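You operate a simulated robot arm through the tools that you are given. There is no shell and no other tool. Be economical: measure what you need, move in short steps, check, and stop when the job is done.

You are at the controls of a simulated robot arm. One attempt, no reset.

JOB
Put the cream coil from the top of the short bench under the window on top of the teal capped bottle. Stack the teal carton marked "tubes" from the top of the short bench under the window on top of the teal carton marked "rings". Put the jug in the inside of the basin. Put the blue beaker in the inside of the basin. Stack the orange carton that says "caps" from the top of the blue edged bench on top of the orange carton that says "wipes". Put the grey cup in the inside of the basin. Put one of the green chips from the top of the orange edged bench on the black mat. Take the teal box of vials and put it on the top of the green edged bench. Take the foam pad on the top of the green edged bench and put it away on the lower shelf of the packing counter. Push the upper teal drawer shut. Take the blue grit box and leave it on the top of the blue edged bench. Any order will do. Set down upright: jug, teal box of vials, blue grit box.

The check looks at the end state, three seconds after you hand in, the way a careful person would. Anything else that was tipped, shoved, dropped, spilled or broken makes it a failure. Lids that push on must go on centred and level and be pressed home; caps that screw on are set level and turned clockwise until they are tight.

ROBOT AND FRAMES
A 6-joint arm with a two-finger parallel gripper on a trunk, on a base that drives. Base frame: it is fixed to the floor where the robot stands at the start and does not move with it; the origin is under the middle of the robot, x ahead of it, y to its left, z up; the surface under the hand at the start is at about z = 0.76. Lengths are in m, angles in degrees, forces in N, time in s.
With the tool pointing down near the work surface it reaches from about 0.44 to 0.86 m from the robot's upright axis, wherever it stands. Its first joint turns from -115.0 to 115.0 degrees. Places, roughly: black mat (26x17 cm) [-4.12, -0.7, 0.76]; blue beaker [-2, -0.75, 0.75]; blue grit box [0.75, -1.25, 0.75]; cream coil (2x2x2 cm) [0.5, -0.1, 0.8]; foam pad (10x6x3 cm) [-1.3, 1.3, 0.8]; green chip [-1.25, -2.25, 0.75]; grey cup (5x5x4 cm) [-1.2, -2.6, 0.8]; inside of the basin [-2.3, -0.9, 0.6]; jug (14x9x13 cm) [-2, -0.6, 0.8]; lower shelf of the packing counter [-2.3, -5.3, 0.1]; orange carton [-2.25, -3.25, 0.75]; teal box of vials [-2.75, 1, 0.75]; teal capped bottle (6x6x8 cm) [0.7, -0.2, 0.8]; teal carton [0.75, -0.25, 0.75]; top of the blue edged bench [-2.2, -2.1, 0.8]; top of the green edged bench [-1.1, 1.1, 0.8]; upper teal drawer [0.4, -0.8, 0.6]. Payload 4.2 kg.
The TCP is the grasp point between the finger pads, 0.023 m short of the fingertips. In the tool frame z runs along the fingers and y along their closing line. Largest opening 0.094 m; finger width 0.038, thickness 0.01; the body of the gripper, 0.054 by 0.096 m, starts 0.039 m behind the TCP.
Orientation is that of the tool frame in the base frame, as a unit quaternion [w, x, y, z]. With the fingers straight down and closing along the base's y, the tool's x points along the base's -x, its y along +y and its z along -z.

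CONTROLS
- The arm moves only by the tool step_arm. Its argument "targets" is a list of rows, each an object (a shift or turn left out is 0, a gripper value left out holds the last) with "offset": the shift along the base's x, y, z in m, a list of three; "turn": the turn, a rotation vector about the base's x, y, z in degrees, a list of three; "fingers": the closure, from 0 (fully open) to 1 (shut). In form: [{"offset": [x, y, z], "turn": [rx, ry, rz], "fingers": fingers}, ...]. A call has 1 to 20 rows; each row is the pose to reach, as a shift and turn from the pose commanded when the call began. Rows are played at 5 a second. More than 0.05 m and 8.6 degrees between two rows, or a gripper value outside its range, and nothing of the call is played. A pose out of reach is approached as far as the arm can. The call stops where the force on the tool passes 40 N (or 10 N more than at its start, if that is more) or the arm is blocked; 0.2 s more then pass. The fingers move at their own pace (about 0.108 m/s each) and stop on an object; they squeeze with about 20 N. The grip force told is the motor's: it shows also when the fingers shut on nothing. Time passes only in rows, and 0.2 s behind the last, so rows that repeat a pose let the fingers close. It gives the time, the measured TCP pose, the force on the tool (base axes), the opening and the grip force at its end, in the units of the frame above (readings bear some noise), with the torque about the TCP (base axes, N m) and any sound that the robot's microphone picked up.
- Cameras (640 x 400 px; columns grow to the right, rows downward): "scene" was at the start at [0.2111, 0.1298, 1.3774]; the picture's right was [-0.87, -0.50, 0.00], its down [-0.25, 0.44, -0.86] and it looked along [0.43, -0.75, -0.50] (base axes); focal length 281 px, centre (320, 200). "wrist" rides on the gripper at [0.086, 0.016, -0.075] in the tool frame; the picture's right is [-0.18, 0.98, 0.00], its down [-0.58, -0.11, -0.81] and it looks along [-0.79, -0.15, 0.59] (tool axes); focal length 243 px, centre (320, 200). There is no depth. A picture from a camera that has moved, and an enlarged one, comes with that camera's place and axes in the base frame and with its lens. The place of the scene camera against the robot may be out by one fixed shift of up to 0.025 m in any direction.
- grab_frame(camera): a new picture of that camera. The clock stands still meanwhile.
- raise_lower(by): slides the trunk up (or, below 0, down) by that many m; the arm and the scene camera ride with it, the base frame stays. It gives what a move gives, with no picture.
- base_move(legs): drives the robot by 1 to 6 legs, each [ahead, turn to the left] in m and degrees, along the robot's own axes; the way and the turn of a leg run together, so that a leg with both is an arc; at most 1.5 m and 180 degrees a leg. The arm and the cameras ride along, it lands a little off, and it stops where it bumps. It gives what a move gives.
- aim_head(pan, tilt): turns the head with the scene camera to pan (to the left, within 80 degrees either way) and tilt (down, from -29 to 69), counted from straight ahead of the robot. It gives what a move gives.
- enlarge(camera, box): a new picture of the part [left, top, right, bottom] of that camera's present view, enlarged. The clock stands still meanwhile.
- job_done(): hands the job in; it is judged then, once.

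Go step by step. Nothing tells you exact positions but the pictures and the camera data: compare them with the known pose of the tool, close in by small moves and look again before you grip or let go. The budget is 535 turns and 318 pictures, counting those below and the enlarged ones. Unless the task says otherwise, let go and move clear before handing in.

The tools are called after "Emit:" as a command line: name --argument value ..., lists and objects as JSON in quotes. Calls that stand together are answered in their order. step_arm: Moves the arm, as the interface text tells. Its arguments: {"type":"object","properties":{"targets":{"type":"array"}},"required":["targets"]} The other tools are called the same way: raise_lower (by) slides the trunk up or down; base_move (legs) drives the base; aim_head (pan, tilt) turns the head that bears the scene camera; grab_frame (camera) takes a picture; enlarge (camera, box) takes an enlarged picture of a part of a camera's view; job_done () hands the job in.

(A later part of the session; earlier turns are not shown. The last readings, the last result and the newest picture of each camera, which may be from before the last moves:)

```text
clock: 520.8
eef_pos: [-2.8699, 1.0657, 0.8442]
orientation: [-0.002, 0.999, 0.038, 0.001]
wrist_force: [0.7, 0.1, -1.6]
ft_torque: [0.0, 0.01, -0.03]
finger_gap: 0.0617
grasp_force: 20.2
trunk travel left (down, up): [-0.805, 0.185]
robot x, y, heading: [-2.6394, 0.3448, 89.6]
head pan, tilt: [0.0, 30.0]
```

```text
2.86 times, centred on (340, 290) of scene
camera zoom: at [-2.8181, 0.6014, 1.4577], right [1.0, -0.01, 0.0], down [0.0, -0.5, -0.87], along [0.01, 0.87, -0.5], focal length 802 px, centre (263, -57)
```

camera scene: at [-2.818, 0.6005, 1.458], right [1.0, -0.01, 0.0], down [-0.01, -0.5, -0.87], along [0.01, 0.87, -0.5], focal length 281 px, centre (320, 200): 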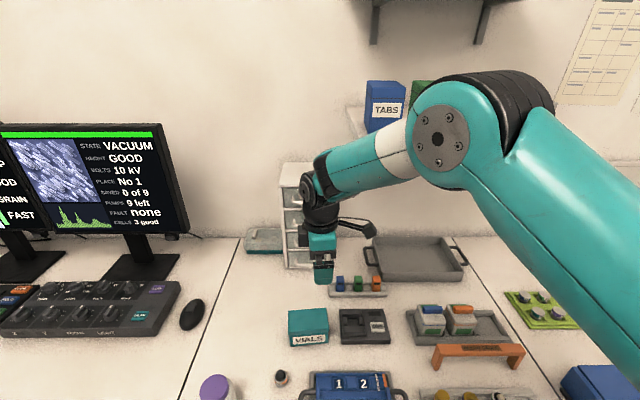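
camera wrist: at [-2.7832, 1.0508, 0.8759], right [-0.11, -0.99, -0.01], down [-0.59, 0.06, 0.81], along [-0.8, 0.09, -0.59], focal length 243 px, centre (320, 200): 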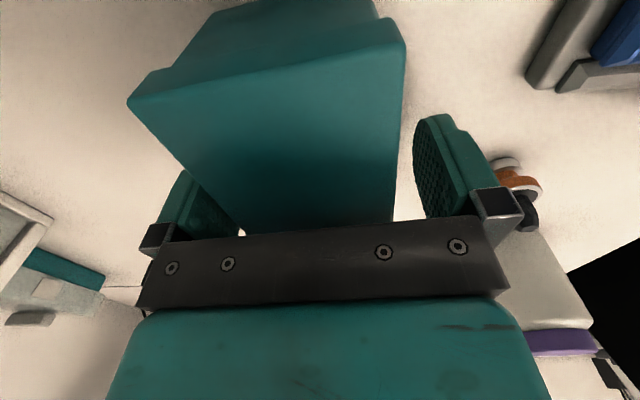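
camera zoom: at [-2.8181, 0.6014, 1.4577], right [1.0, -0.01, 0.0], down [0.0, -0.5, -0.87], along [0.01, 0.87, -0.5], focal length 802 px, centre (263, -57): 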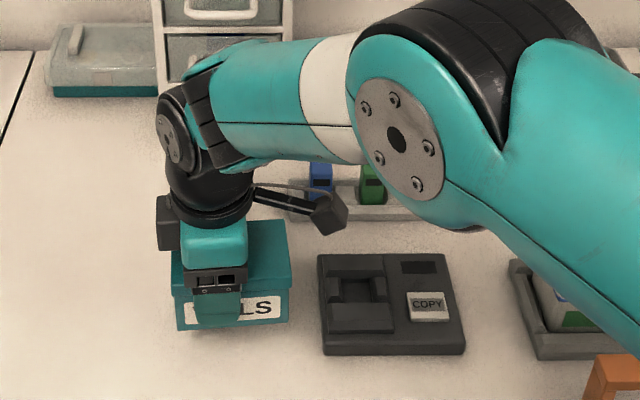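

Vials box is held. I'll lift, retract, and drive to the green-edged bench.

Emit:
step_arm --targets '[{"offset": [0, 0, 0.045]}, {"offset": [0, 0, 0.09]}, {"offset": [0.02, -0.02, 0.13]}, {"offset": [0.05, -0.05, 0.15]}, {"offset": [0.08, -0.08, 0.17]}, {"offset": [0.11, -0.11, 0.19]}, {"offset": [0.14, -0.14, 0.21]}, {"offset": [0.17, -0.17, 0.23]}, {"offset": [0.2, -0.2, 0.25]}, {"offset": [0.22, -0.22, 0.27]}]'

Emit:
base_move --legs '[[-0.16, 0], [0, -89.5], [1.3, 0], [0, 90]]'

Emit:
aim_head --pan 0 --tilt 30

Emit:
grab_frame --camera "scene"

Emit:
aim_head --pan -35 --tilt 30

Emit:
grab_frame --camera "scene"

```text
clock: 523.0
eef_pos: [-2.6508, 0.8435, 1.1115]
orientation: [-0.002, 0.999, 0.039, 0.002]
wrist_force: [0.2, 0.5, -1.1]
ft_torque: [-0.07, -0.01, 0.0]
finger_gap: 0.0616
grasp_force: 20.4
trunk travel left (down, up): [-0.805, 0.185]
robot x, y, heading: [-2.6378, 0.3438, 89.3]
head pan, tilt: [0.0, 30.0]
```

```text
clock: 538.2
eef_pos: [-1.3175, 0.6804, 1.1118]
orientation: [-0.003, 1.0, 0.021, 0.002]
wrist_force: [0.6, -0.2, -1.2]
ft_torque: [0.0, 0.03, 0.0]
finger_gap: 0.0618
grasp_force: 19.6
trunk travel left (down, up): [-0.805, 0.185]
robot x, y, heading: [-1.322, 0.1798, 87.6]
head pan, tilt: [0.0, 30.0]
```

```text
clock: 538.8
eef_pos: [-1.3166, 0.6801, 1.1114]
orientation: [-0.002, 1.0, 0.021, 0.002]
wrist_force: [0.6, -0.1, -1.6]
ft_torque: [-0.01, 0.01, 0.02]
finger_gap: 0.0617
grasp_force: 20.1
trunk travel left (down, up): [-0.805, 0.185]
robot x, y, heading: [-1.3242, 0.1794, 87.6]
head pan, tilt: [0.0, 30.0]
```

```text
122 pictures are left
camera scene: at [-1.4936, 0.4447, 1.4579], right [1.0, -0.04, 0.0], down [-0.02, -0.5, -0.87], along [0.04, 0.87, -0.5], focal length 281 px, centre (320, 200)
```

scene: 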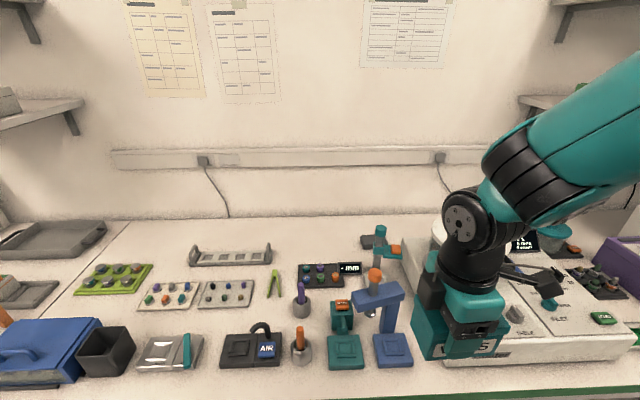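

```text
clock: 539.8
eef_pos: [-1.318, 0.6801, 1.1128]
orientation: [-0.003, 1.0, 0.021, 0.001]
wrist_force: [-0.5, -1.1, -1.7]
ft_torque: [-0.01, 0.05, 0.02]
finger_gap: 0.0617
grasp_force: 20.2
trunk travel left (down, up): [-0.805, 0.185]
robot x, y, heading: [-1.3253, 0.1802, 87.7]
head pan, tilt: [-35.0, 30.0]
```

```text
121 pictures are left
camera scene: at [-1.4426, 0.4261, 1.4579], right [0.79, -0.61, 0.0], down [-0.3, -0.4, -0.87], along [0.53, 0.69, -0.5], focal length 281 px, centre (320, 200)
```

scene: 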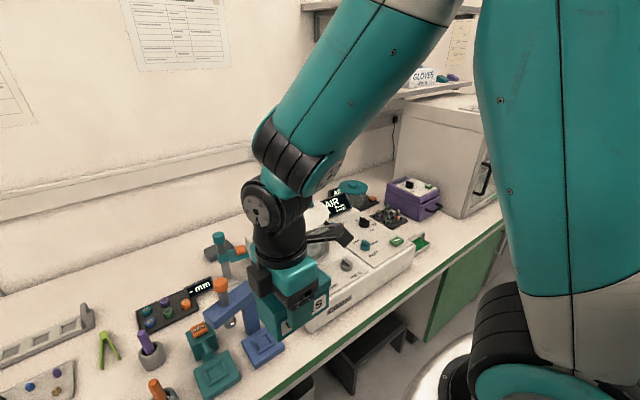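

Emit:
base_move --legs '[[0, -87.5], [0.65, 0], [0, 90]]'

Emit:
aim_head --pan 0 --tilt 35

Emit:
grab_frame --camera "scene"

Emit:
aim_head --pan 40 --tilt 30

Emit:
grab_frame --camera "scene"

```text
clock: 550.9
eef_pos: [-0.6608, 0.6812, 1.1128]
orientation: [-0.002, 1.0, 0.029, 0.001]
wrist_force: [0.4, -0.5, -1.0]
ft_torque: [0.0, -0.01, -0.03]
finger_gap: 0.0618
grasp_force: 19.7
trunk travel left (down, up): [-0.805, 0.185]
robot x, y, heading: [-0.6611, 0.1818, 88.3]
head pan, tilt: [-35.0, 30.0]
```

```text
clock: 552.0
eef_pos: [-0.6615, 0.6801, 1.1118]
orientation: [-0.003, 1.0, 0.028, 0.001]
wrist_force: [1.0, -1.2, -1.1]
ft_torque: [0.0, 0.02, 0.01]
finger_gap: 0.0618
grasp_force: 19.9
trunk travel left (down, up): [-0.805, 0.185]
robot x, y, heading: [-0.66, 0.1812, 87.9]
head pan, tilt: [0.0, 35.0]
```

```text
120 pictures are left
camera scene: at [-0.8336, 0.4407, 1.4501], right [1.0, -0.03, 0.0], down [-0.02, -0.57, -0.82], along [0.03, 0.82, -0.57], focal length 281 px, centre (320, 200)
```

scene: 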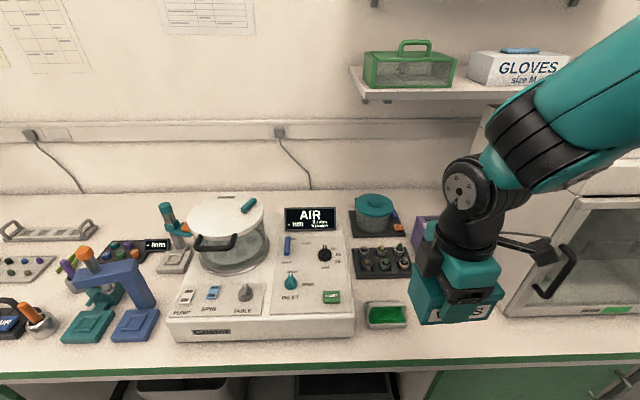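

```text
clock: 553.0
eef_pos: [-0.6605, 0.6803, 1.1115]
orientation: [-0.003, 1.0, 0.027, 0.002]
wrist_force: [-0.7, -0.3, -1.4]
ft_torque: [0.01, 0.0, -0.01]
finger_gap: 0.0619
grasp_force: 20.4
trunk travel left (down, up): [-0.805, 0.185]
robot x, y, heading: [-0.6619, 0.1851, 88.0]
head pan, tilt: [40.0, 30.0]
```

```text
119 pictures are left
camera scene: at [-0.8923, 0.4238, 1.4579], right [0.79, 0.62, 0.0], down [0.31, -0.39, -0.87], along [-0.53, 0.68, -0.5], focal length 281 px, centre (320, 200)
```

scene: 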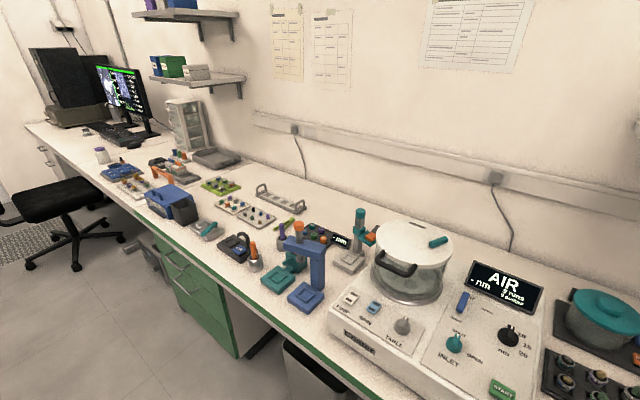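

Emit:
enlarge --camera "scene" --box '[200, 160, 420, 320]'

Emit:
aim_head --pan 5 --tilt 35

Emit:
enlarge --camera "scene" --box '[60, 170, 300, 350]'

```text
2.50 times, centred on (310, 240) of scene
camera zoom: at [-0.8923, 0.4238, 1.4579], right [0.79, 0.62, 0.0], down [0.31, -0.39, -0.87], along [-0.53, 0.68, -0.5], focal length 702 px, centre (345, 100)
```

zoom: 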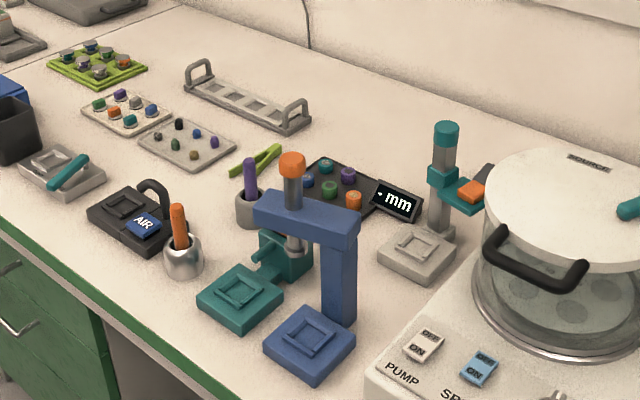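

```text
clock: 554.0
eef_pos: [-0.6601, 0.6811, 1.1112]
orientation: [-0.002, 1.0, 0.029, 0.001]
wrist_force: [0.5, 0.1, -2.6]
ft_torque: [0.03, 0.01, 0.0]
finger_gap: 0.0614
grasp_force: 19.3
trunk travel left (down, up): [-0.805, 0.185]
robot x, y, heading: [-0.659, 0.1826, 88.4]
head pan, tilt: [5.0, 35.0]
```

```text
2.22 times, centred on (180, 260) of scene
camera zoom: at [-0.8414, 0.4406, 1.4501], right [1.0, 0.06, 0.0], down [0.03, -0.57, -0.82], along [-0.05, 0.82, -0.57], focal length 624 px, centre (631, 67)
```

zoom: 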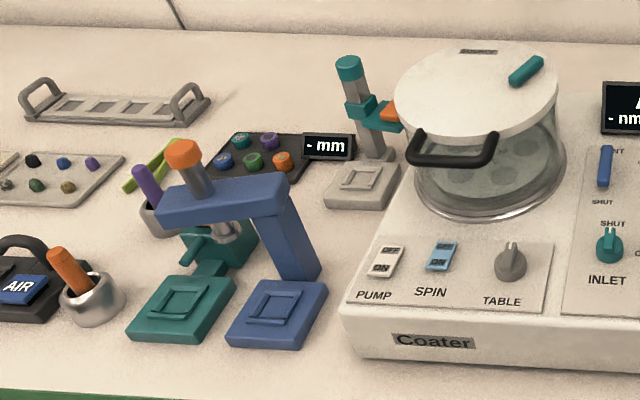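

I need a clear spot for the vials box. I'll shift the arm to the left and look at the right portion of the bench.

Emit:
step_arm --targets '[{"offset": [-0.04, 0, 0.01]}, {"offset": [-0.08, 0, 0.02]}, {"offset": [-0.12, 0, 0.03]}, {"offset": [-0.16, 0, 0.03]}, {"offset": [-0.2, -0.01, 0.03]}, {"offset": [-0.24, -0.02, 0.03]}, {"offset": [-0.28, -0.03, 0.03]}, {"offset": [-0.32, -0.04, 0.03]}]'

Emit:
aim_head --pan -30 --tilt 35

Emit:
grab_frame --camera "scene"

```text
clock: 555.8
eef_pos: [-0.9802, 0.6373, 1.1403]
orientation: [-0.002, 1.0, 0.027, 0.002]
wrist_force: [0.3, 0.7, -0.8]
ft_torque: [-0.01, 0.06, 0.0]
finger_gap: 0.0619
grasp_force: 19.8
trunk travel left (down, up): [-0.805, 0.185]
robot x, y, heading: [-0.6639, 0.182, 87.8]
head pan, tilt: [5.0, 35.0]
```

```text
clock: 556.8
eef_pos: [-0.9794, 0.6375, 1.1403]
orientation: [-0.003, 1.0, 0.028, 0.001]
wrist_force: [0.5, -0.8, -1.8]
ft_torque: [0.0, 0.02, 0.01]
finger_gap: 0.0618
grasp_force: 20.6
trunk travel left (down, up): [-0.805, 0.185]
robot x, y, heading: [-0.6558, 0.1788, 88.2]
head pan, tilt: [-30.0, 35.0]
```

```text
116 pictures are left
camera scene: at [-0.7902, 0.4275, 1.4501], right [0.85, -0.53, 0.0], down [-0.3, -0.49, -0.82], along [0.43, 0.7, -0.57], focal length 281 px, centre (320, 200)
```

scene: 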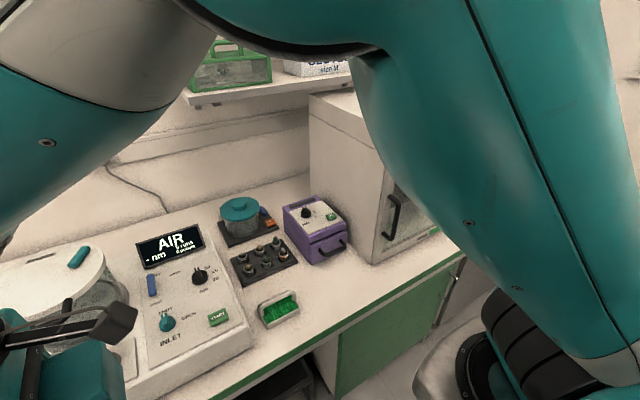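

There's a clear patch in front of the purple device around (-0.49,0.84). I'll carry the box there.

Emit:
step_arm --targets '[{"offset": [0.045, 0, 0]}, {"offset": [0.09, 0, 0]}, {"offset": [0.135, 0, 0]}, {"offset": [0.18, 0, 0]}, {"offset": [0.225, 0.0, 0]}, {"offset": [0.27, 0.02, 0]}, {"offset": [0.31, 0.04, 0]}, {"offset": [0.35, 0.06, 0]}, {"offset": [0.39, 0.08, 0]}, {"offset": [0.43, 0.1, 0]}, {"offset": [0.46, 0.13, 0]}, {"offset": [0.48, 0.165, 0]}, {"offset": [0.49, 0.2, 0]}, {"offset": [0.49, 0.2, -0.045]}, {"offset": [0.49, 0.2, -0.09]}, {"offset": [0.49, 0.2, -0.135]}, {"offset": [0.49, 0.2, -0.18]}]'

Emit:
grab_frame --camera "scene"

Emit:
grab_frame --camera "wrist"

```text
clock: 560.4
eef_pos: [-0.491, 0.8417, 0.9602]
orientation: [-0.003, 1.0, 0.028, 0.002]
wrist_force: [0.4, 0.2, -0.4]
ft_torque: [-0.01, -0.02, 0.01]
finger_gap: 0.0617
grasp_force: 19.5
trunk travel left (down, up): [-0.805, 0.185]
robot x, y, heading: [-0.6622, 0.1807, 88.2]
head pan, tilt: [-30.0, 35.0]
```

```text
115 pictures are left
camera scene: at [-0.79, 0.427, 1.4502], right [0.85, -0.53, 0.0], down [-0.3, -0.49, -0.82], along [0.43, 0.7, -0.57], focal length 281 px, centre (320, 200)
```

scene: 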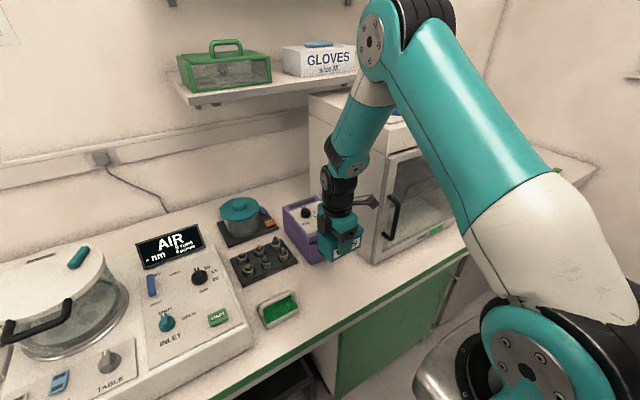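

```text
114 pictures are left
camera wrist: at [-0.4041, 0.8298, 1.0352], right [-0.13, -0.99, -0.01], down [-0.59, 0.07, 0.81], along [-0.8, 0.11, -0.59], focal length 243 px, centre (320, 200)
```

wrist: 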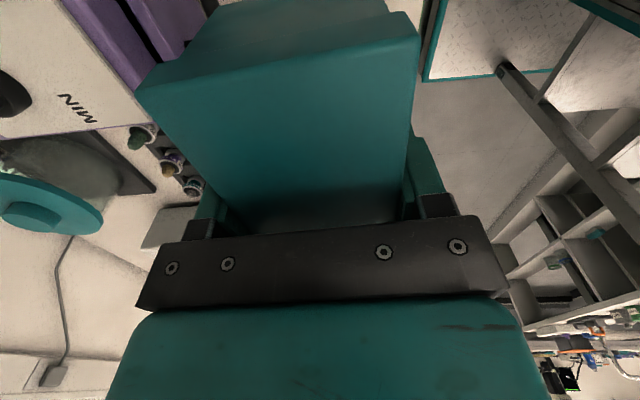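

Emit:
step_arm --targets '[{"offset": [0, -0.004, -0.04]}, {"offset": [0, -0.004, -0.08]}, {"offset": [0, -0.004, -0.12]}, {"offset": [0, -0.004, -0.145]}]'

Emit:
enlarge --camera "scene" --box '[240, 180, 440, 340]'

Emit:
step_arm --targets '[{"offset": [0, 0, -0.004]}, {"offset": [0, 0, -0.008]}]'

```text
clock: 561.4
eef_pos: [-0.4928, 0.8393, 0.8166]
orientation: [-0.003, 1.0, 0.028, 0.001]
wrist_force: [0.1, -0.3, -0.5]
ft_torque: [-0.02, 0.02, -0.03]
finger_gap: 0.0616
grasp_force: 20.3
trunk travel left (down, up): [-0.805, 0.185]
robot x, y, heading: [-0.6608, 0.1791, 88.1]
head pan, tilt: [-30.0, 35.0]
```

```text
2.50 times, centred on (340, 260) of scene
camera zoom: at [-0.79, 0.4272, 1.4502], right [0.85, -0.53, 0.0], down [-0.3, -0.49, -0.82], along [0.43, 0.7, -0.57], focal length 702 px, centre (270, 50)
```

zoom: 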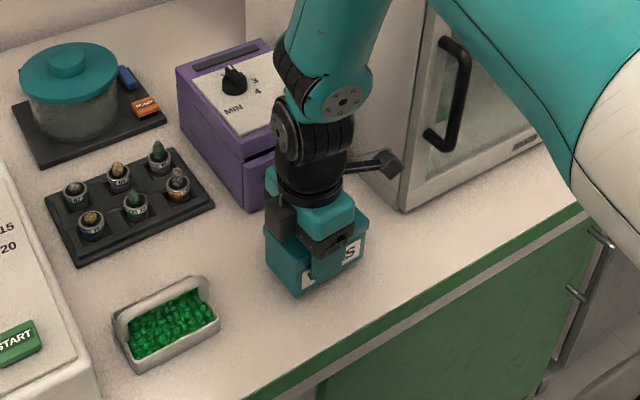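

```text
clock: 562.0
eef_pos: [-0.4909, 0.8385, 0.8085]
orientation: [-0.002, 1.0, 0.028, 0.001]
wrist_force: [0.0, 0.4, -1.0]
ft_torque: [0.01, 0.03, 0.01]
finger_gap: 0.0615
grasp_force: 20.5
trunk travel left (down, up): [-0.805, 0.185]
robot x, y, heading: [-0.6594, 0.1775, 88.3]
head pan, tilt: [-30.0, 35.0]
```

Emit:
step_arm --targets '[{"offset": [0, 0, -0.003]}, {"offset": [0, 0, -0.006]}]'

Emit:
step_arm --targets '[{"offset": [0, 0, -0.0015]}]'

```text
clock: 562.6
eef_pos: [-0.4907, 0.8372, 0.8029]
orientation: [-0.004, 1.0, 0.029, 0.001]
wrist_force: [0.0, 0.0, -1.4]
ft_torque: [-0.03, 0.03, 0.0]
finger_gap: 0.0617
grasp_force: 20.2
trunk travel left (down, up): [-0.805, 0.185]
robot x, y, heading: [-0.6602, 0.1826, 88.2]
head pan, tilt: [-30.0, 35.0]
```

```text
clock: 563.0
eef_pos: [-0.4899, 0.8379, 0.8016]
orientation: [-0.004, 1.0, 0.028, 0.002]
wrist_force: [-1.3, -0.6, 10.8]
ft_torque: [-0.33, -0.1, -0.04]
finger_gap: 0.0616
grasp_force: 19.4
trunk travel left (down, up): [-0.805, 0.185]
robot x, y, heading: [-0.6607, 0.1801, 88.1]
head pan, tilt: [-30.0, 35.0]
```

Contact. Release and lift.

Emit:
step_arm --targets '[{"offset": [0, 0, 0.001], "fingers": 0.25}, {"offset": [0, 0, 0.001], "fingers": 0.05}, {"offset": [0, 0, 0.003], "fingers": 0}, {"offset": [0, 0, 0.04], "fingers": 0}, {"offset": [0, 0, 0.08]}, {"offset": [0, 0, 0.12]}, {"offset": [-0.03, -0.02, 0.15]}, {"offset": [-0.06, -0.04, 0.18]}, {"offset": [-0.09, -0.06, 0.21]}, {"offset": [-0.12, -0.08, 0.24]}, {"offset": [-0.15, -0.11, 0.27]}, {"offset": [-0.16, -0.14, 0.3]}]'

Emit:
grab_frame --camera "scene"

```text
refused: row 11 steps farther than a row can; nothing moved
```

```text
112 pictures are left
camera scene: at [-0.7901, 0.4271, 1.4504], right [0.85, -0.53, 0.0], down [-0.3, -0.49, -0.82], along [0.43, 0.7, -0.57], focal length 281 px, centre (320, 200)
```

scene: 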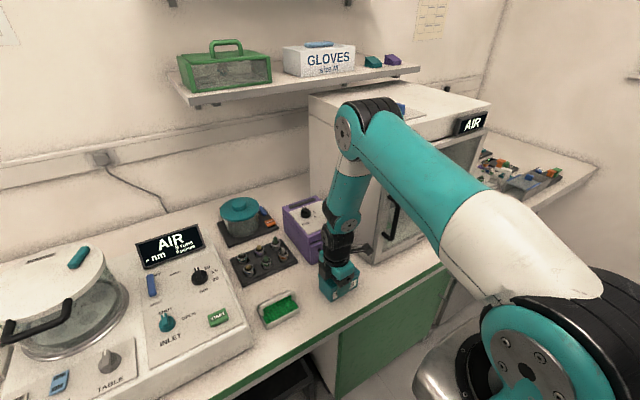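

Emit:
step_arm --targets '[{"offset": [0, 0, 0.001], "fingers": 0.25}, {"offset": [0, 0, 0.001], "fingers": 0.05}, {"offset": [0, 0, 0.003], "fingers": 0}, {"offset": [0, 0, 0.04], "fingers": 0}, {"offset": [0, 0, 0.08]}, {"offset": [0, 0, 0.12]}, {"offset": [-0.03, -0.02, 0.15]}, {"offset": [-0.06, -0.04, 0.18]}, {"offset": [-0.09, -0.06, 0.21]}, {"offset": [-0.12, -0.08, 0.24]}, {"offset": [-0.14, -0.1, 0.27]}, {"offset": [-0.16, -0.13, 0.3]}]'

Emit:
grab_frame --camera "scene"

```text
clock: 565.6
eef_pos: [-0.65, 0.7044, 1.1026]
orientation: [-0.003, 1.0, 0.027, 0.001]
wrist_force: [-0.7, 0.4, 0.3]
ft_torque: [-0.04, 0.0, 0.02]
finger_gap: 0.094
grasp_force: 0.0
trunk travel left (down, up): [-0.805, 0.185]
robot x, y, heading: [-0.6592, 0.1823, 88.1]
head pan, tilt: [-30.0, 35.0]
```

```text
111 pictures are left
camera scene: at [-0.7899, 0.4282, 1.4499], right [0.85, -0.53, 0.0], down [-0.3, -0.49, -0.82], along [0.43, 0.7, -0.57], focal length 281 px, centre (320, 200)
```

scene: 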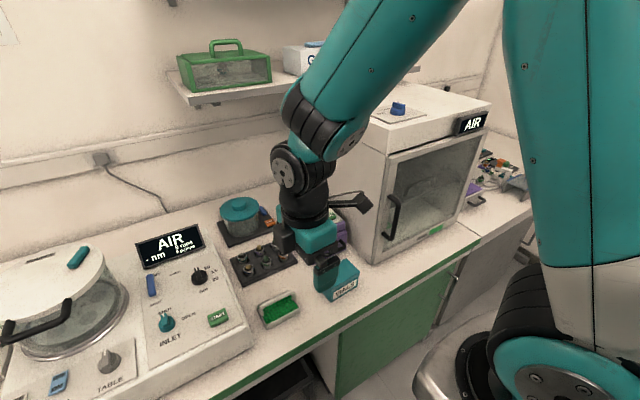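

Vials box is placed. Now the foam pad: reposition at x≈-1.4 and look behind the gauge.

Emit:
base_move --legs '[[0, 91.9], [0.75, 0], [0, -90]]'

Emit:
aim_head --pan -5 --tilt 30

Emit:
grab_frame --camera "scene"

Emit:
enlarge --camera "scene" --box '[240, 180, 460, 340]'

```text
clock: 577.5
eef_pos: [-1.4455, 0.6884, 1.1022]
orientation: [-0.003, 0.999, 0.054, 0.001]
wrist_force: [0.0, -0.9, -0.2]
ft_torque: [0.0, -0.01, -0.02]
finger_gap: 0.0939
grasp_force: 0.1
trunk travel left (down, up): [-0.805, 0.185]
robot x, y, heading: [-1.4265, 0.1657, 90.8]
head pan, tilt: [-30.0, 35.0]
```

```text
clock: 578.4
eef_pos: [-1.4453, 0.6873, 1.103]
orientation: [-0.003, 0.999, 0.053, 0.002]
wrist_force: [0.2, 0.3, 0.4]
ft_torque: [-0.03, 0.01, 0.02]
finger_gap: 0.0939
grasp_force: 0.1
trunk travel left (down, up): [-0.805, 0.185]
robot x, y, heading: [-1.429, 0.1652, 90.9]
head pan, tilt: [-5.0, 30.0]
```

```text
110 pictures are left
camera scene: at [-1.6058, 0.417, 1.4579], right [1.0, -0.07, 0.0], down [-0.03, -0.5, -0.87], along [0.06, 0.86, -0.5], focal length 281 px, centre (320, 200)
```

scene: 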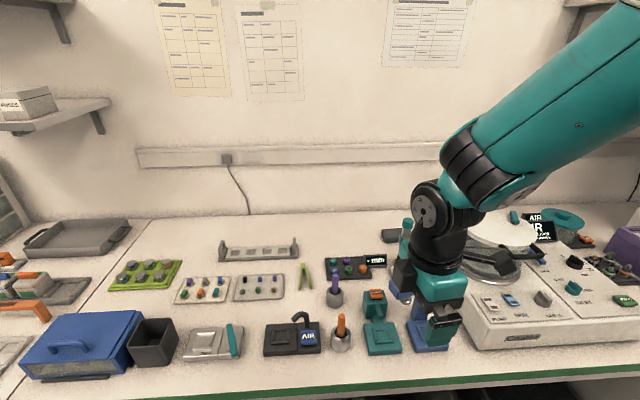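

```text
2.50 times, centred on (350, 260) of scene
camera zoom: at [-1.6058, 0.417, 1.4579], right [1.0, -0.07, 0.0], down [-0.03, -0.5, -0.87], along [0.06, 0.86, -0.5], focal length 702 px, centre (245, 50)
```

zoom: 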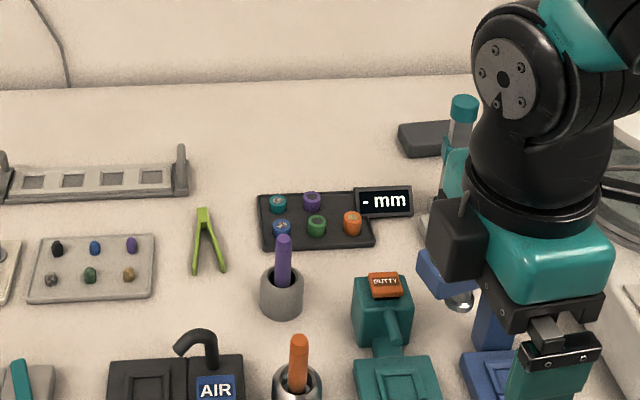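

The foam pad is the dark grey block at about (-1.262,1.283), behind the gauge post. I'll creep closer and approach with the tool leaning sideways from the left of the post.

Emit:
base_move --legs '[[0.2, 0]]'

Emit:
step_arm --targets '[{"offset": [0.0, 0.03, 0.0], "turn": [0, 0, 0]}, {"offset": [0.0, 0.06, 0.0]}, {"offset": [0.0, 0.09, -0.01]}, {"offset": [0.0, 0.12, -0.02]}, {"offset": [0.0, 0.15, -0.03]}]'

Emit:
aim_head --pan -15 --tilt 35

Emit:
grab_frame --camera "scene"

Emit:
grab_frame --camera "wrist"

```text
clock: 580.0
eef_pos: [-1.4507, 0.889, 1.1033]
orientation: [-0.002, 0.999, 0.054, 0.002]
wrist_force: [-0.1, -0.6, -0.1]
ft_torque: [-0.02, -0.01, 0.01]
finger_gap: 0.0939
grasp_force: 0.1
trunk travel left (down, up): [-0.805, 0.185]
robot x, y, heading: [-1.4329, 0.366, 91.3]
head pan, tilt: [-5.0, 30.0]
```

```text
clock: 581.2
eef_pos: [-1.45, 1.0389, 1.0704]
orientation: [-0.003, 0.998, 0.055, 0.002]
wrist_force: [0.4, -0.1, -0.6]
ft_torque: [0.02, 0.01, 0.0]
finger_gap: 0.094
grasp_force: 0.0
trunk travel left (down, up): [-0.805, 0.185]
robot x, y, heading: [-1.4315, 0.3666, 91.2]
head pan, tilt: [-5.0, 30.0]
```

```text
clock: 582.0
eef_pos: [-1.451, 1.0383, 1.0703]
orientation: [-0.003, 0.999, 0.054, 0.002]
wrist_force: [0.1, 0.5, -0.5]
ft_torque: [-0.01, -0.02, 0.0]
finger_gap: 0.094
grasp_force: 0.0
trunk travel left (down, up): [-0.805, 0.185]
robot x, y, heading: [-1.4326, 0.3666, 91.5]
head pan, tilt: [-15.0, 35.0]
```

```text
108 pictures are left
camera scene: at [-1.596, 0.6131, 1.4501], right [0.97, -0.24, 0.0], down [-0.14, -0.56, -0.82], along [0.19, 0.8, -0.57], focal length 281 px, centre (320, 200)
```

scene: 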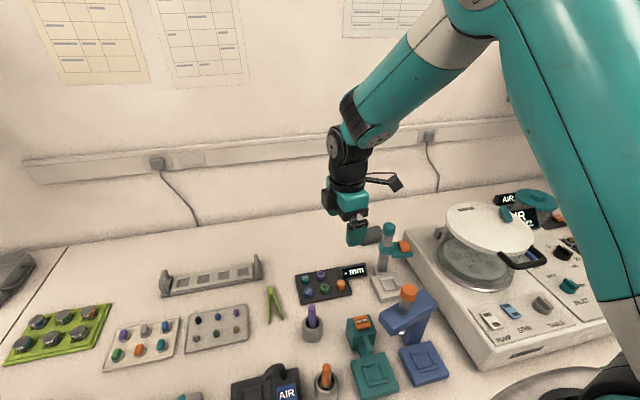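

```text
107 pictures are left
camera wrist: at [-1.3621, 1.0315, 1.1449], right [-0.07, -1.0, -0.01], down [-0.59, 0.04, 0.81], along [-0.8, 0.06, -0.59], focal length 243 px, centre (320, 200)
```

wrist: 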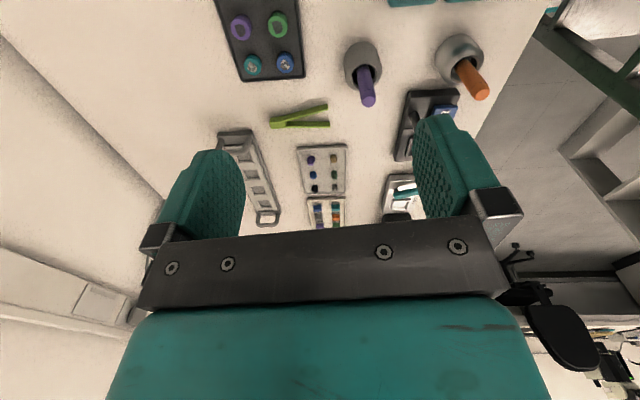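

Emit:
step_arm --targets '[{"offset": [0.0, 0.0, 0.0], "turn": [0, -7.5, 0]}, {"offset": [0.01, 0.0, 0.0], "turn": [0, -15, 0]}, {"offset": [0.03, 0.02, 0.0], "turn": [0, -22.5, 0]}, {"offset": [0.05, 0.04, -0.01], "turn": [0, -30, 0]}, {"offset": [0.07, 0.07, -0.03], "turn": [0, -30, 0]}, {"offset": [0.1, 0.1, -0.05], "turn": [0, -30, 0]}, {"offset": [0.12, 0.13, -0.07], "turn": [0, -30, 0]}, {"offset": [0.14, 0.16, -0.09], "turn": [0, -30, 0]}]'

Emit:
grab_frame --camera "scene"

Emit:
grab_frame --camera "wrist"

```text
clock: 583.8
eef_pos: [-1.3113, 1.2018, 0.9827]
orientation: [0.012, 0.964, 0.054, 0.26]
wrist_force: [0.0, 0.3, 0.1]
ft_torque: [0.0, 0.02, 0.02]
finger_gap: 0.0941
grasp_force: 0.0
trunk travel left (down, up): [-0.805, 0.185]
robot x, y, heading: [-1.4337, 0.366, 91.3]
head pan, tilt: [-15.0, 35.0]
```

```text
106 pictures are left
camera scene: at [-1.5962, 0.6124, 1.4502], right [0.97, -0.24, 0.0], down [-0.14, -0.56, -0.82], along [0.19, 0.8, -0.57], focal length 281 px, centre (320, 200)
```

scene: 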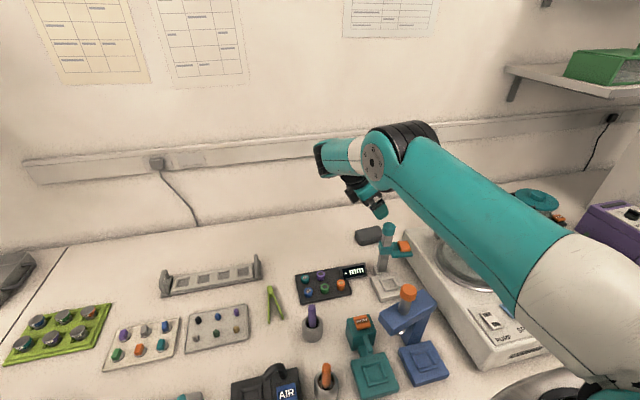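

```text
105 pictures are left
camera wrist: at [-1.273, 1.1948, 1.0905], right [-0.06, -1.0, -0.04], down [-0.92, 0.04, 0.4], along [-0.4, 0.06, -0.92], focal length 243 px, centre (320, 200)
```

wrist: 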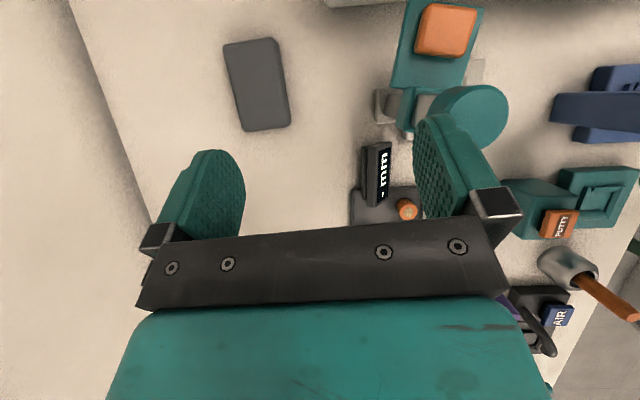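

Clear wrist view: foam centre ≈ (-1.262,1.276), 0.0575 deep. I'll move +y first, then descend with the sideways lean.

Emit:
step_arm --targets '[{"offset": [0.005, 0.03, 0]}, {"offset": [0.015, 0.055, 0]}, {"offset": [0.03, 0.074, -0.01]}, {"offset": [0.034, 0.074, -0.04]}, {"offset": [0.034, 0.074, -0.07]}]'

Emit:
grab_frame --camera "wrist"

Emit:
grab_frame --camera "scene"

```text
clock: 585.0
eef_pos: [-1.3141, 1.2032, 0.9156]
orientation: [0.01, 0.964, 0.053, 0.259]
wrist_force: [0.4, 0.1, 0.9]
ft_torque: [0.03, 0.0, 0.0]
finger_gap: 0.0941
grasp_force: 0.1
out of reach, approached as far as the arm can: row 1, 2, 3, 4, 5
trunk travel left (down, up): [-0.805, 0.185]
robot x, y, heading: [-1.4339, 0.3664, 91.1]
head pan, tilt: [-15.0, 35.0]
```

```text
104 pictures are left
camera wrist: at [-1.2756, 1.1959, 1.022], right [-0.06, -1.0, -0.05], down [-0.91, 0.04, 0.4], along [-0.4, 0.07, -0.91], focal length 243 px, centre (320, 200)
```

wrist: 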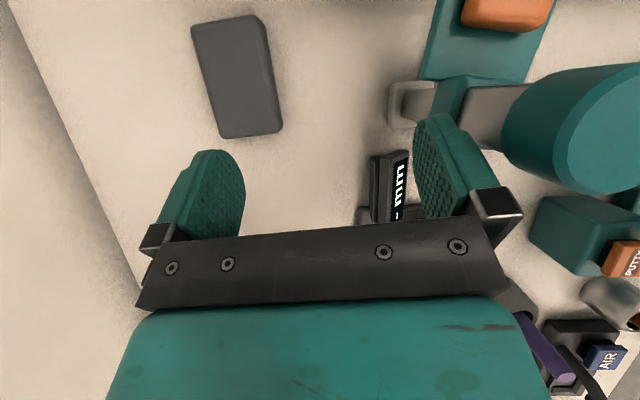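

```text
103 pictures are left
camera scene: at [-1.5959, 0.6123, 1.4503], right [0.97, -0.24, 0.0], down [-0.14, -0.56, -0.82], along [0.19, 0.8, -0.57], focal length 281 px, centre (320, 200)
```

scene: 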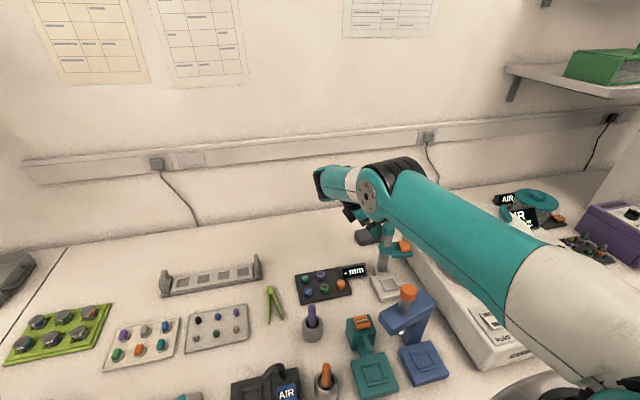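

Out of reach without a forward lean. I'll creep the base 1.5 cm and add a 14° forward lean.

Emit:
step_arm --targets '[{"offset": [0, 0, 0.05]}, {"offset": [0, 0, 0.05], "turn": [7, 0, 0]}, {"offset": [0, 0, 0.05], "turn": [14, 0, 0]}]'

Emit:
base_move --legs '[[0.015, 0]]'

Emit:
grab_frame --camera "wrist"

```text
clock: 585.8
eef_pos: [-1.3129, 1.2007, 0.9615]
orientation: [-0.107, 0.958, 0.022, 0.264]
wrist_force: [-0.6, 0.2, -0.8]
ft_torque: [-0.03, 0.03, 0.02]
finger_gap: 0.0939
grasp_force: 0.0
trunk travel left (down, up): [-0.805, 0.185]
robot x, y, heading: [-1.4327, 0.3698, 91.3]
head pan, tilt: [-15.0, 35.0]
```

```text
clock: 586.5
eef_pos: [-1.3124, 1.216, 0.9606]
orientation: [-0.107, 0.958, 0.022, 0.264]
wrist_force: [0.0, 0.5, 0.3]
ft_torque: [0.01, -0.01, -0.02]
finger_gap: 0.0941
grasp_force: 0.0
trunk travel left (down, up): [-0.805, 0.185]
robot x, y, heading: [-1.4348, 0.3824, 91.1]
head pan, tilt: [-15.0, 35.0]
```

```text
102 pictures are left
camera wrist: at [-1.2741, 1.1831, 1.0644], right [-0.06, -0.96, -0.28], down [-0.92, -0.06, 0.4], along [-0.4, 0.28, -0.87], focal length 243 px, centre (320, 200)
```

wrist: 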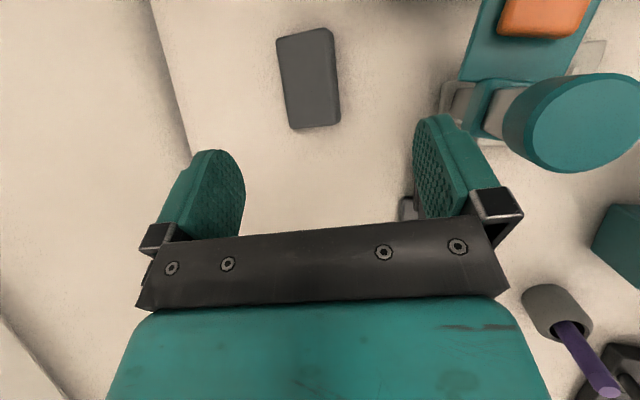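

Emit:
step_arm --targets '[{"offset": [0, 0.015, 0], "turn": [-3, 0, 0]}, {"offset": [0.01, 0.035, 0], "turn": [-6, 0, 0]}, {"offset": [0.025, 0.054, -0.01], "turn": [-6, 0, 0]}, {"offset": [0.037, 0.054, -0.04], "turn": [-6, 0, 0]}, {"offset": [0.037, 0.054, -0.08], "turn": [-6, 0, 0]}, {"offset": [0.037, 0.054, -0.11], "turn": [-6, 0, 0]}]'

Emit:
grab_frame --camera "wrist"

Emit:
enlarge --camera "scene" --box '[280, 140, 480, 310]'

```text
clock: 587.9
eef_pos: [-1.2839, 1.241, 0.8517]
orientation: [-0.055, 0.963, 0.035, 0.262]
wrist_force: [0.1, -0.1, 0.6]
ft_torque: [0.03, -0.05, 0.0]
finger_gap: 0.0937
grasp_force: 0.0
out of reach, approached as far as the arm can: row 3, 4, 5, 6
trunk travel left (down, up): [-0.805, 0.185]
robot x, y, heading: [-1.431, 0.3852, 91.2]
head pan, tilt: [-15.0, 35.0]
```

```text
101 pictures are left
camera wrist: at [-1.2461, 1.2198, 0.958], right [-0.06, -0.98, -0.18], down [-0.91, -0.02, 0.4], along [-0.4, 0.19, -0.9], focal length 243 px, centre (320, 200)
```

wrist: 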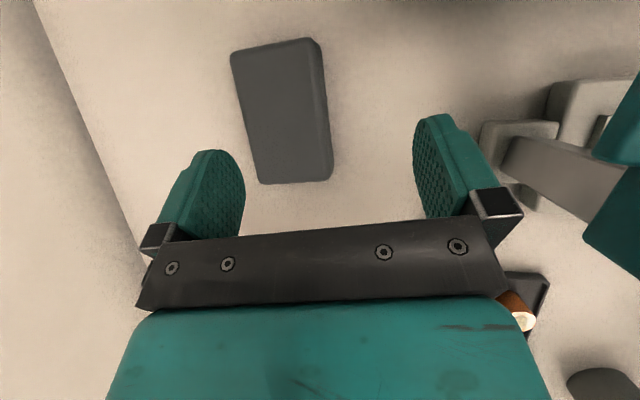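

```text
2.35 times, centred on (380, 225) of scene
camera zoom: at [-1.5962, 0.628, 1.4503], right [0.97, -0.24, 0.0], down [-0.14, -0.56, -0.82], along [0.19, 0.8, -0.57], focal length 660 px, centre (179, 141)
```

zoom: 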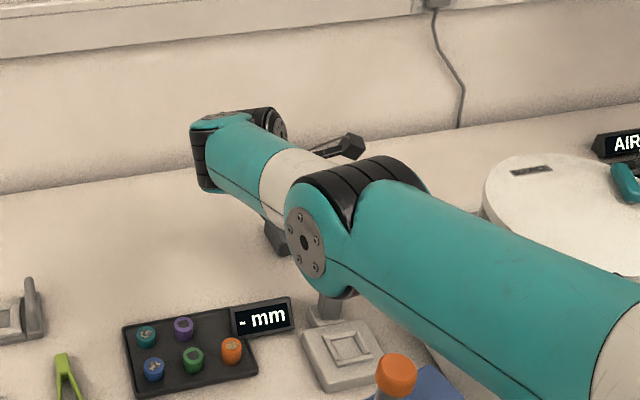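

Still 2–3 cm short. I'll instead yaw the leaning tool 20° so the lean itself carries the tip forward (the pad can align to the fingers when closing).

Emit:
step_arm --targets '[{"offset": [0, -0.01, 0.04], "turn": [-4, 0, 0]}, {"offset": [0, -0.02, 0.08], "turn": [-8, 0, 0]}]'

Emit:
step_arm --targets '[{"offset": [0, 0, 0], "turn": [0, 0, 7]}, {"offset": [0, 0.005, 0], "turn": [0, 0, 14]}, {"offset": [0, 0.01, 0], "turn": [0, 0, 20]}]'

Emit:
step_arm --targets '[{"offset": [0, 0.01, 0], "turn": [1.71, -4.7, 0]}]'

Emit:
grab_frame --camera "wrist"

Emit:
grab_frame --camera "scene"

```text
clock: 588.5
eef_pos: [-1.2837, 1.2229, 0.9272]
orientation: [0.012, 0.964, 0.054, 0.259]
wrist_force: [0.6, -0.7, -1.1]
ft_torque: [0.01, -0.02, 0.0]
finger_gap: 0.0943
grasp_force: 0.0
trunk travel left (down, up): [-0.805, 0.185]
robot x, y, heading: [-1.4345, 0.3838, 91.2]
head pan, tilt: [-15.0, 35.0]
```

```text
clock: 589.3
eef_pos: [-1.2798, 1.2619, 0.9324]
orientation: [-0.019, 0.939, 0.203, 0.277]
wrist_force: [-0.2, 0.3, -0.6]
ft_torque: [-0.02, -0.01, -0.03]
finger_gap: 0.0941
grasp_force: 0.1
out of reach, approached as far as the arm can: row 1, 2, 3
trunk travel left (down, up): [-0.805, 0.185]
robot x, y, heading: [-1.4338, 0.3834, 91.3]
head pan, tilt: [-15.0, 35.0]
```

```text
clock: 589.7
eef_pos: [-1.2818, 1.2461, 0.93]
orientation: [-0.039, 0.928, 0.217, 0.299]
wrist_force: [-0.4, 1.7, -1.3]
ft_torque: [-0.03, -0.02, -0.03]
finger_gap: 0.0939
grasp_force: 0.0
trunk travel left (down, up): [-0.805, 0.185]
robot x, y, heading: [-1.432, 0.3806, 91.4]
head pan, tilt: [-15.0, 35.0]
```

```text
99 pictures are left
camera wrist: at [-1.253, 1.2496, 1.0403], right [0.29, -0.96, -0.05], down [-0.9, -0.29, 0.32], along [-0.32, -0.05, -0.95], focal length 243 px, centre (320, 200)
```

wrist: 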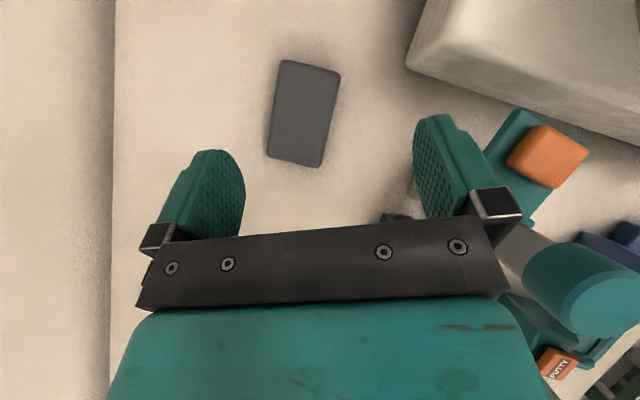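

```text
98 pictures are left
camera scene: at [-1.5959, 0.6299, 1.4496], right [0.97, -0.24, 0.0], down [-0.14, -0.56, -0.82], along [0.19, 0.8, -0.57], focal length 281 px, centre (320, 200)
```

scene: 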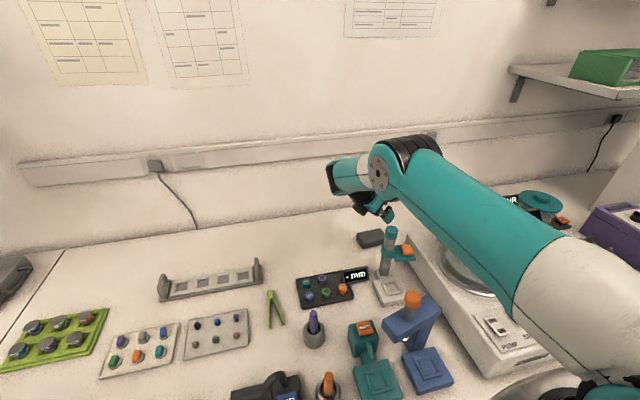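

Emit:
step_arm --targets '[{"offset": [0.006, 0.012, -0.03]}, {"offset": [0.012, 0.022, -0.06]}, {"offset": [0.012, 0.026, -0.09]}]'

Emit:
grab_frame --camera "wrist"

Emit:
enlarge --camera "scene" --box '[300, 120, 460, 310]'

```text
clock: 590.5
eef_pos: [-1.2779, 1.2505, 0.8414]
orientation: [-0.039, 0.928, 0.218, 0.299]
wrist_force: [-0.2, 0.2, 1.6]
ft_torque: [0.03, -0.02, 0.0]
finger_gap: 0.0941
grasp_force: 0.0
out of reach, approached as far as the arm can: row 2, 3
trunk travel left (down, up): [-0.805, 0.185]
robot x, y, heading: [-1.4319, 0.3854, 91.2]
head pan, tilt: [-15.0, 35.0]
```

```text
97 pictures are left
camera wrist: at [-1.2476, 1.2539, 0.9533], right [0.29, -0.96, -0.05], down [-0.9, -0.29, 0.32], along [-0.32, -0.05, -0.95], focal length 243 px, centre (320, 200)
```

wrist: 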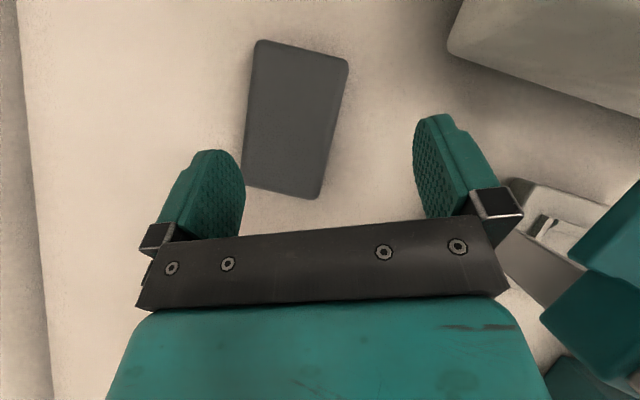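

```text
2.11 times, centred on (380, 215) of scene
camera zoom: at [-1.5962, 0.6279, 1.4502], right [0.97, -0.24, 0.0], down [-0.14, -0.56, -0.82], along [0.19, 0.8, -0.57], focal length 591 px, centre (194, 168)
```

zoom: 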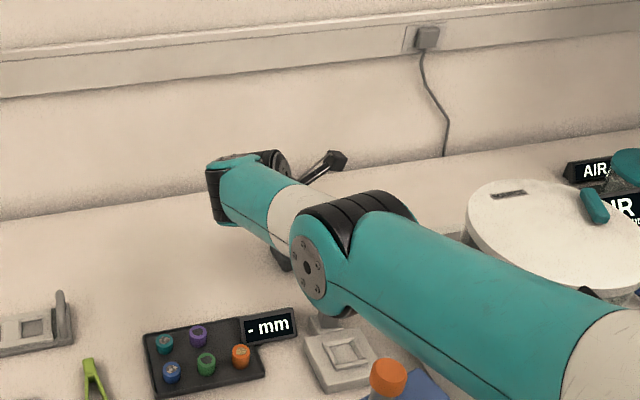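

Emit:
step_arm --targets '[{"offset": [0, 0.0, 0.01], "turn": [4, 0, 0]}, {"offset": [0, 0.01, 0.01], "turn": [8, 0, 0]}, {"offset": [0.003, 0.022, 0.0], "turn": [8, 0, 0]}]'

Emit:
grab_frame --camera "wrist"

```text
clock: 591.3
eef_pos: [-1.2724, 1.2721, 0.8424]
orientation: [-0.104, 0.923, 0.196, 0.314]
wrist_force: [0.2, -0.1, -0.5]
ft_torque: [0.02, 0.02, -0.01]
finger_gap: 0.094
grasp_force: 0.1
out of reach, approached as far as the arm can: row 1, 2
trunk travel left (down, up): [-0.805, 0.185]
robot x, y, heading: [-1.4321, 0.3825, 91.2]
head pan, tilt: [-15.0, 35.0]
```

```text
95 pictures are left
camera wrist: at [-1.2441, 1.2596, 0.9526], right [0.29, -0.94, -0.18], down [-0.9, -0.33, 0.28], along [-0.32, 0.08, -0.94], focal length 243 px, centre (320, 200)
```

wrist: 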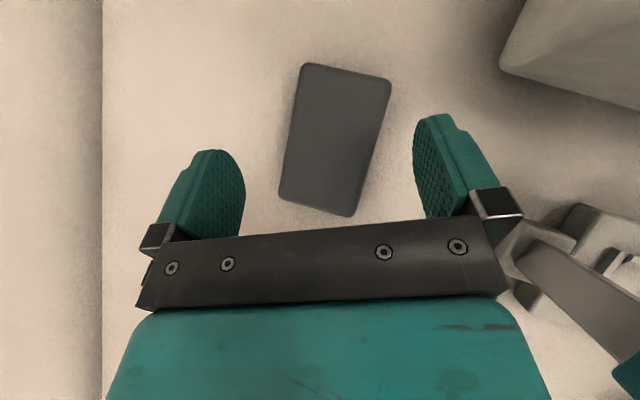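

Good alignment now. Descend to grip height.

Emit:
step_arm --targets '[{"offset": [0.003, 0.0, -0.015]}, {"offset": [0.003, 0.0, -0.03]}, {"offset": [0.003, 0.0, -0.038]}]'

Emit:
grab_frame --camera "wrist"

```text
clock: 592.1
eef_pos: [-1.269, 1.2622, 0.8151]
orientation: [-0.105, 0.923, 0.195, 0.314]
wrist_force: [-0.3, 1.5, 8.0]
ft_torque: [0.45, 0.17, -0.05]
finger_gap: 0.0939
grasp_force: 0.1
out of reach, approached as far as the arm can: row 1, 2, 3
trunk travel left (down, up): [-0.805, 0.185]
robot x, y, heading: [-1.4312, 0.3877, 91.2]
head pan, tilt: [-15.0, 35.0]
```

```text
94 pictures are left
camera wrist: at [-1.2408, 1.2496, 0.9255], right [0.29, -0.94, -0.19], down [-0.9, -0.33, 0.28], along [-0.32, 0.09, -0.94], focal length 243 px, centre (320, 200)
```

wrist: 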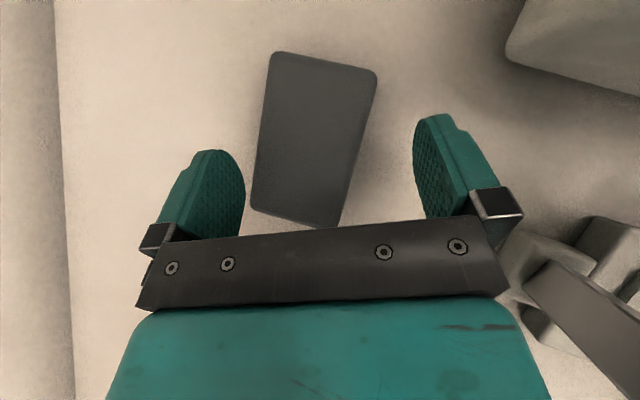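

Emit:
step_arm --targets '[{"offset": [0, 0.0, 0.02], "turn": [3, 0, 0]}, {"offset": [0, 0.008, 0.02], "turn": [7, 0, 0]}, {"offset": [0, 0.014, 0.015], "turn": [7, 0, 0]}]'

Emit:
grab_frame --camera "wrist"

```text
clock: 592.9
eef_pos: [-1.2705, 1.2761, 0.8296]
orientation: [-0.159, 0.915, 0.176, 0.326]
wrist_force: [0.0, -1.2, -0.2]
ft_torque: [0.03, -0.01, 0.01]
finger_gap: 0.0938
grasp_force: 0.1
out of reach, approached as far as the arm can: row 1, 2
trunk travel left (down, up): [-0.805, 0.185]
robot x, y, heading: [-1.43, 0.385, 91.5]
head pan, tilt: [-15.0, 35.0]
```

```text
93 pictures are left
camera wrist: at [-1.2419, 1.2508, 0.9375], right [0.28, -0.91, -0.29], down [-0.9, -0.36, 0.23], along [-0.32, 0.2, -0.93], focal length 243 px, centre (320, 200)
```

wrist: 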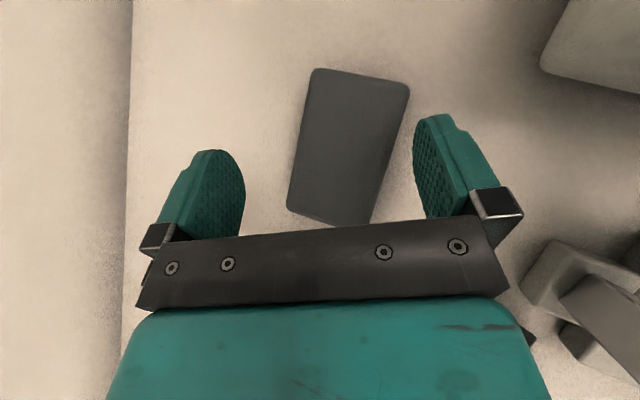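

Emit:
step_arm --targets '[{"offset": [0.002, 0.001, -0.012]}, {"offset": [0.002, 0.001, -0.022]}, {"offset": [0.002, 0.001, -0.026]}]'

Emit:
grab_frame --camera "wrist"

```text
clock: 593.7
eef_pos: [-1.2694, 1.275, 0.8094]
orientation: [-0.16, 0.915, 0.177, 0.324]
wrist_force: [-0.2, -0.2, 0.1]
ft_torque: [0.02, -0.04, -0.01]
finger_gap: 0.0937
grasp_force: 0.0
out of reach, approached as far as the arm can: row 3
trunk travel left (down, up): [-0.805, 0.185]
robot x, y, heading: [-1.4348, 0.38, 91.5]
head pan, tilt: [-15.0, 35.0]
```

```text
92 pictures are left
camera wrist: at [-1.2391, 1.2488, 0.9168], right [0.29, -0.91, -0.3], down [-0.9, -0.36, 0.24], along [-0.32, 0.2, -0.93], focal length 243 px, centre (320, 200)
```

wrist: 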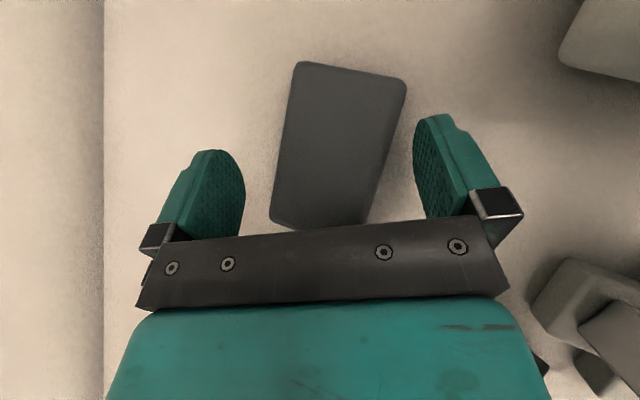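

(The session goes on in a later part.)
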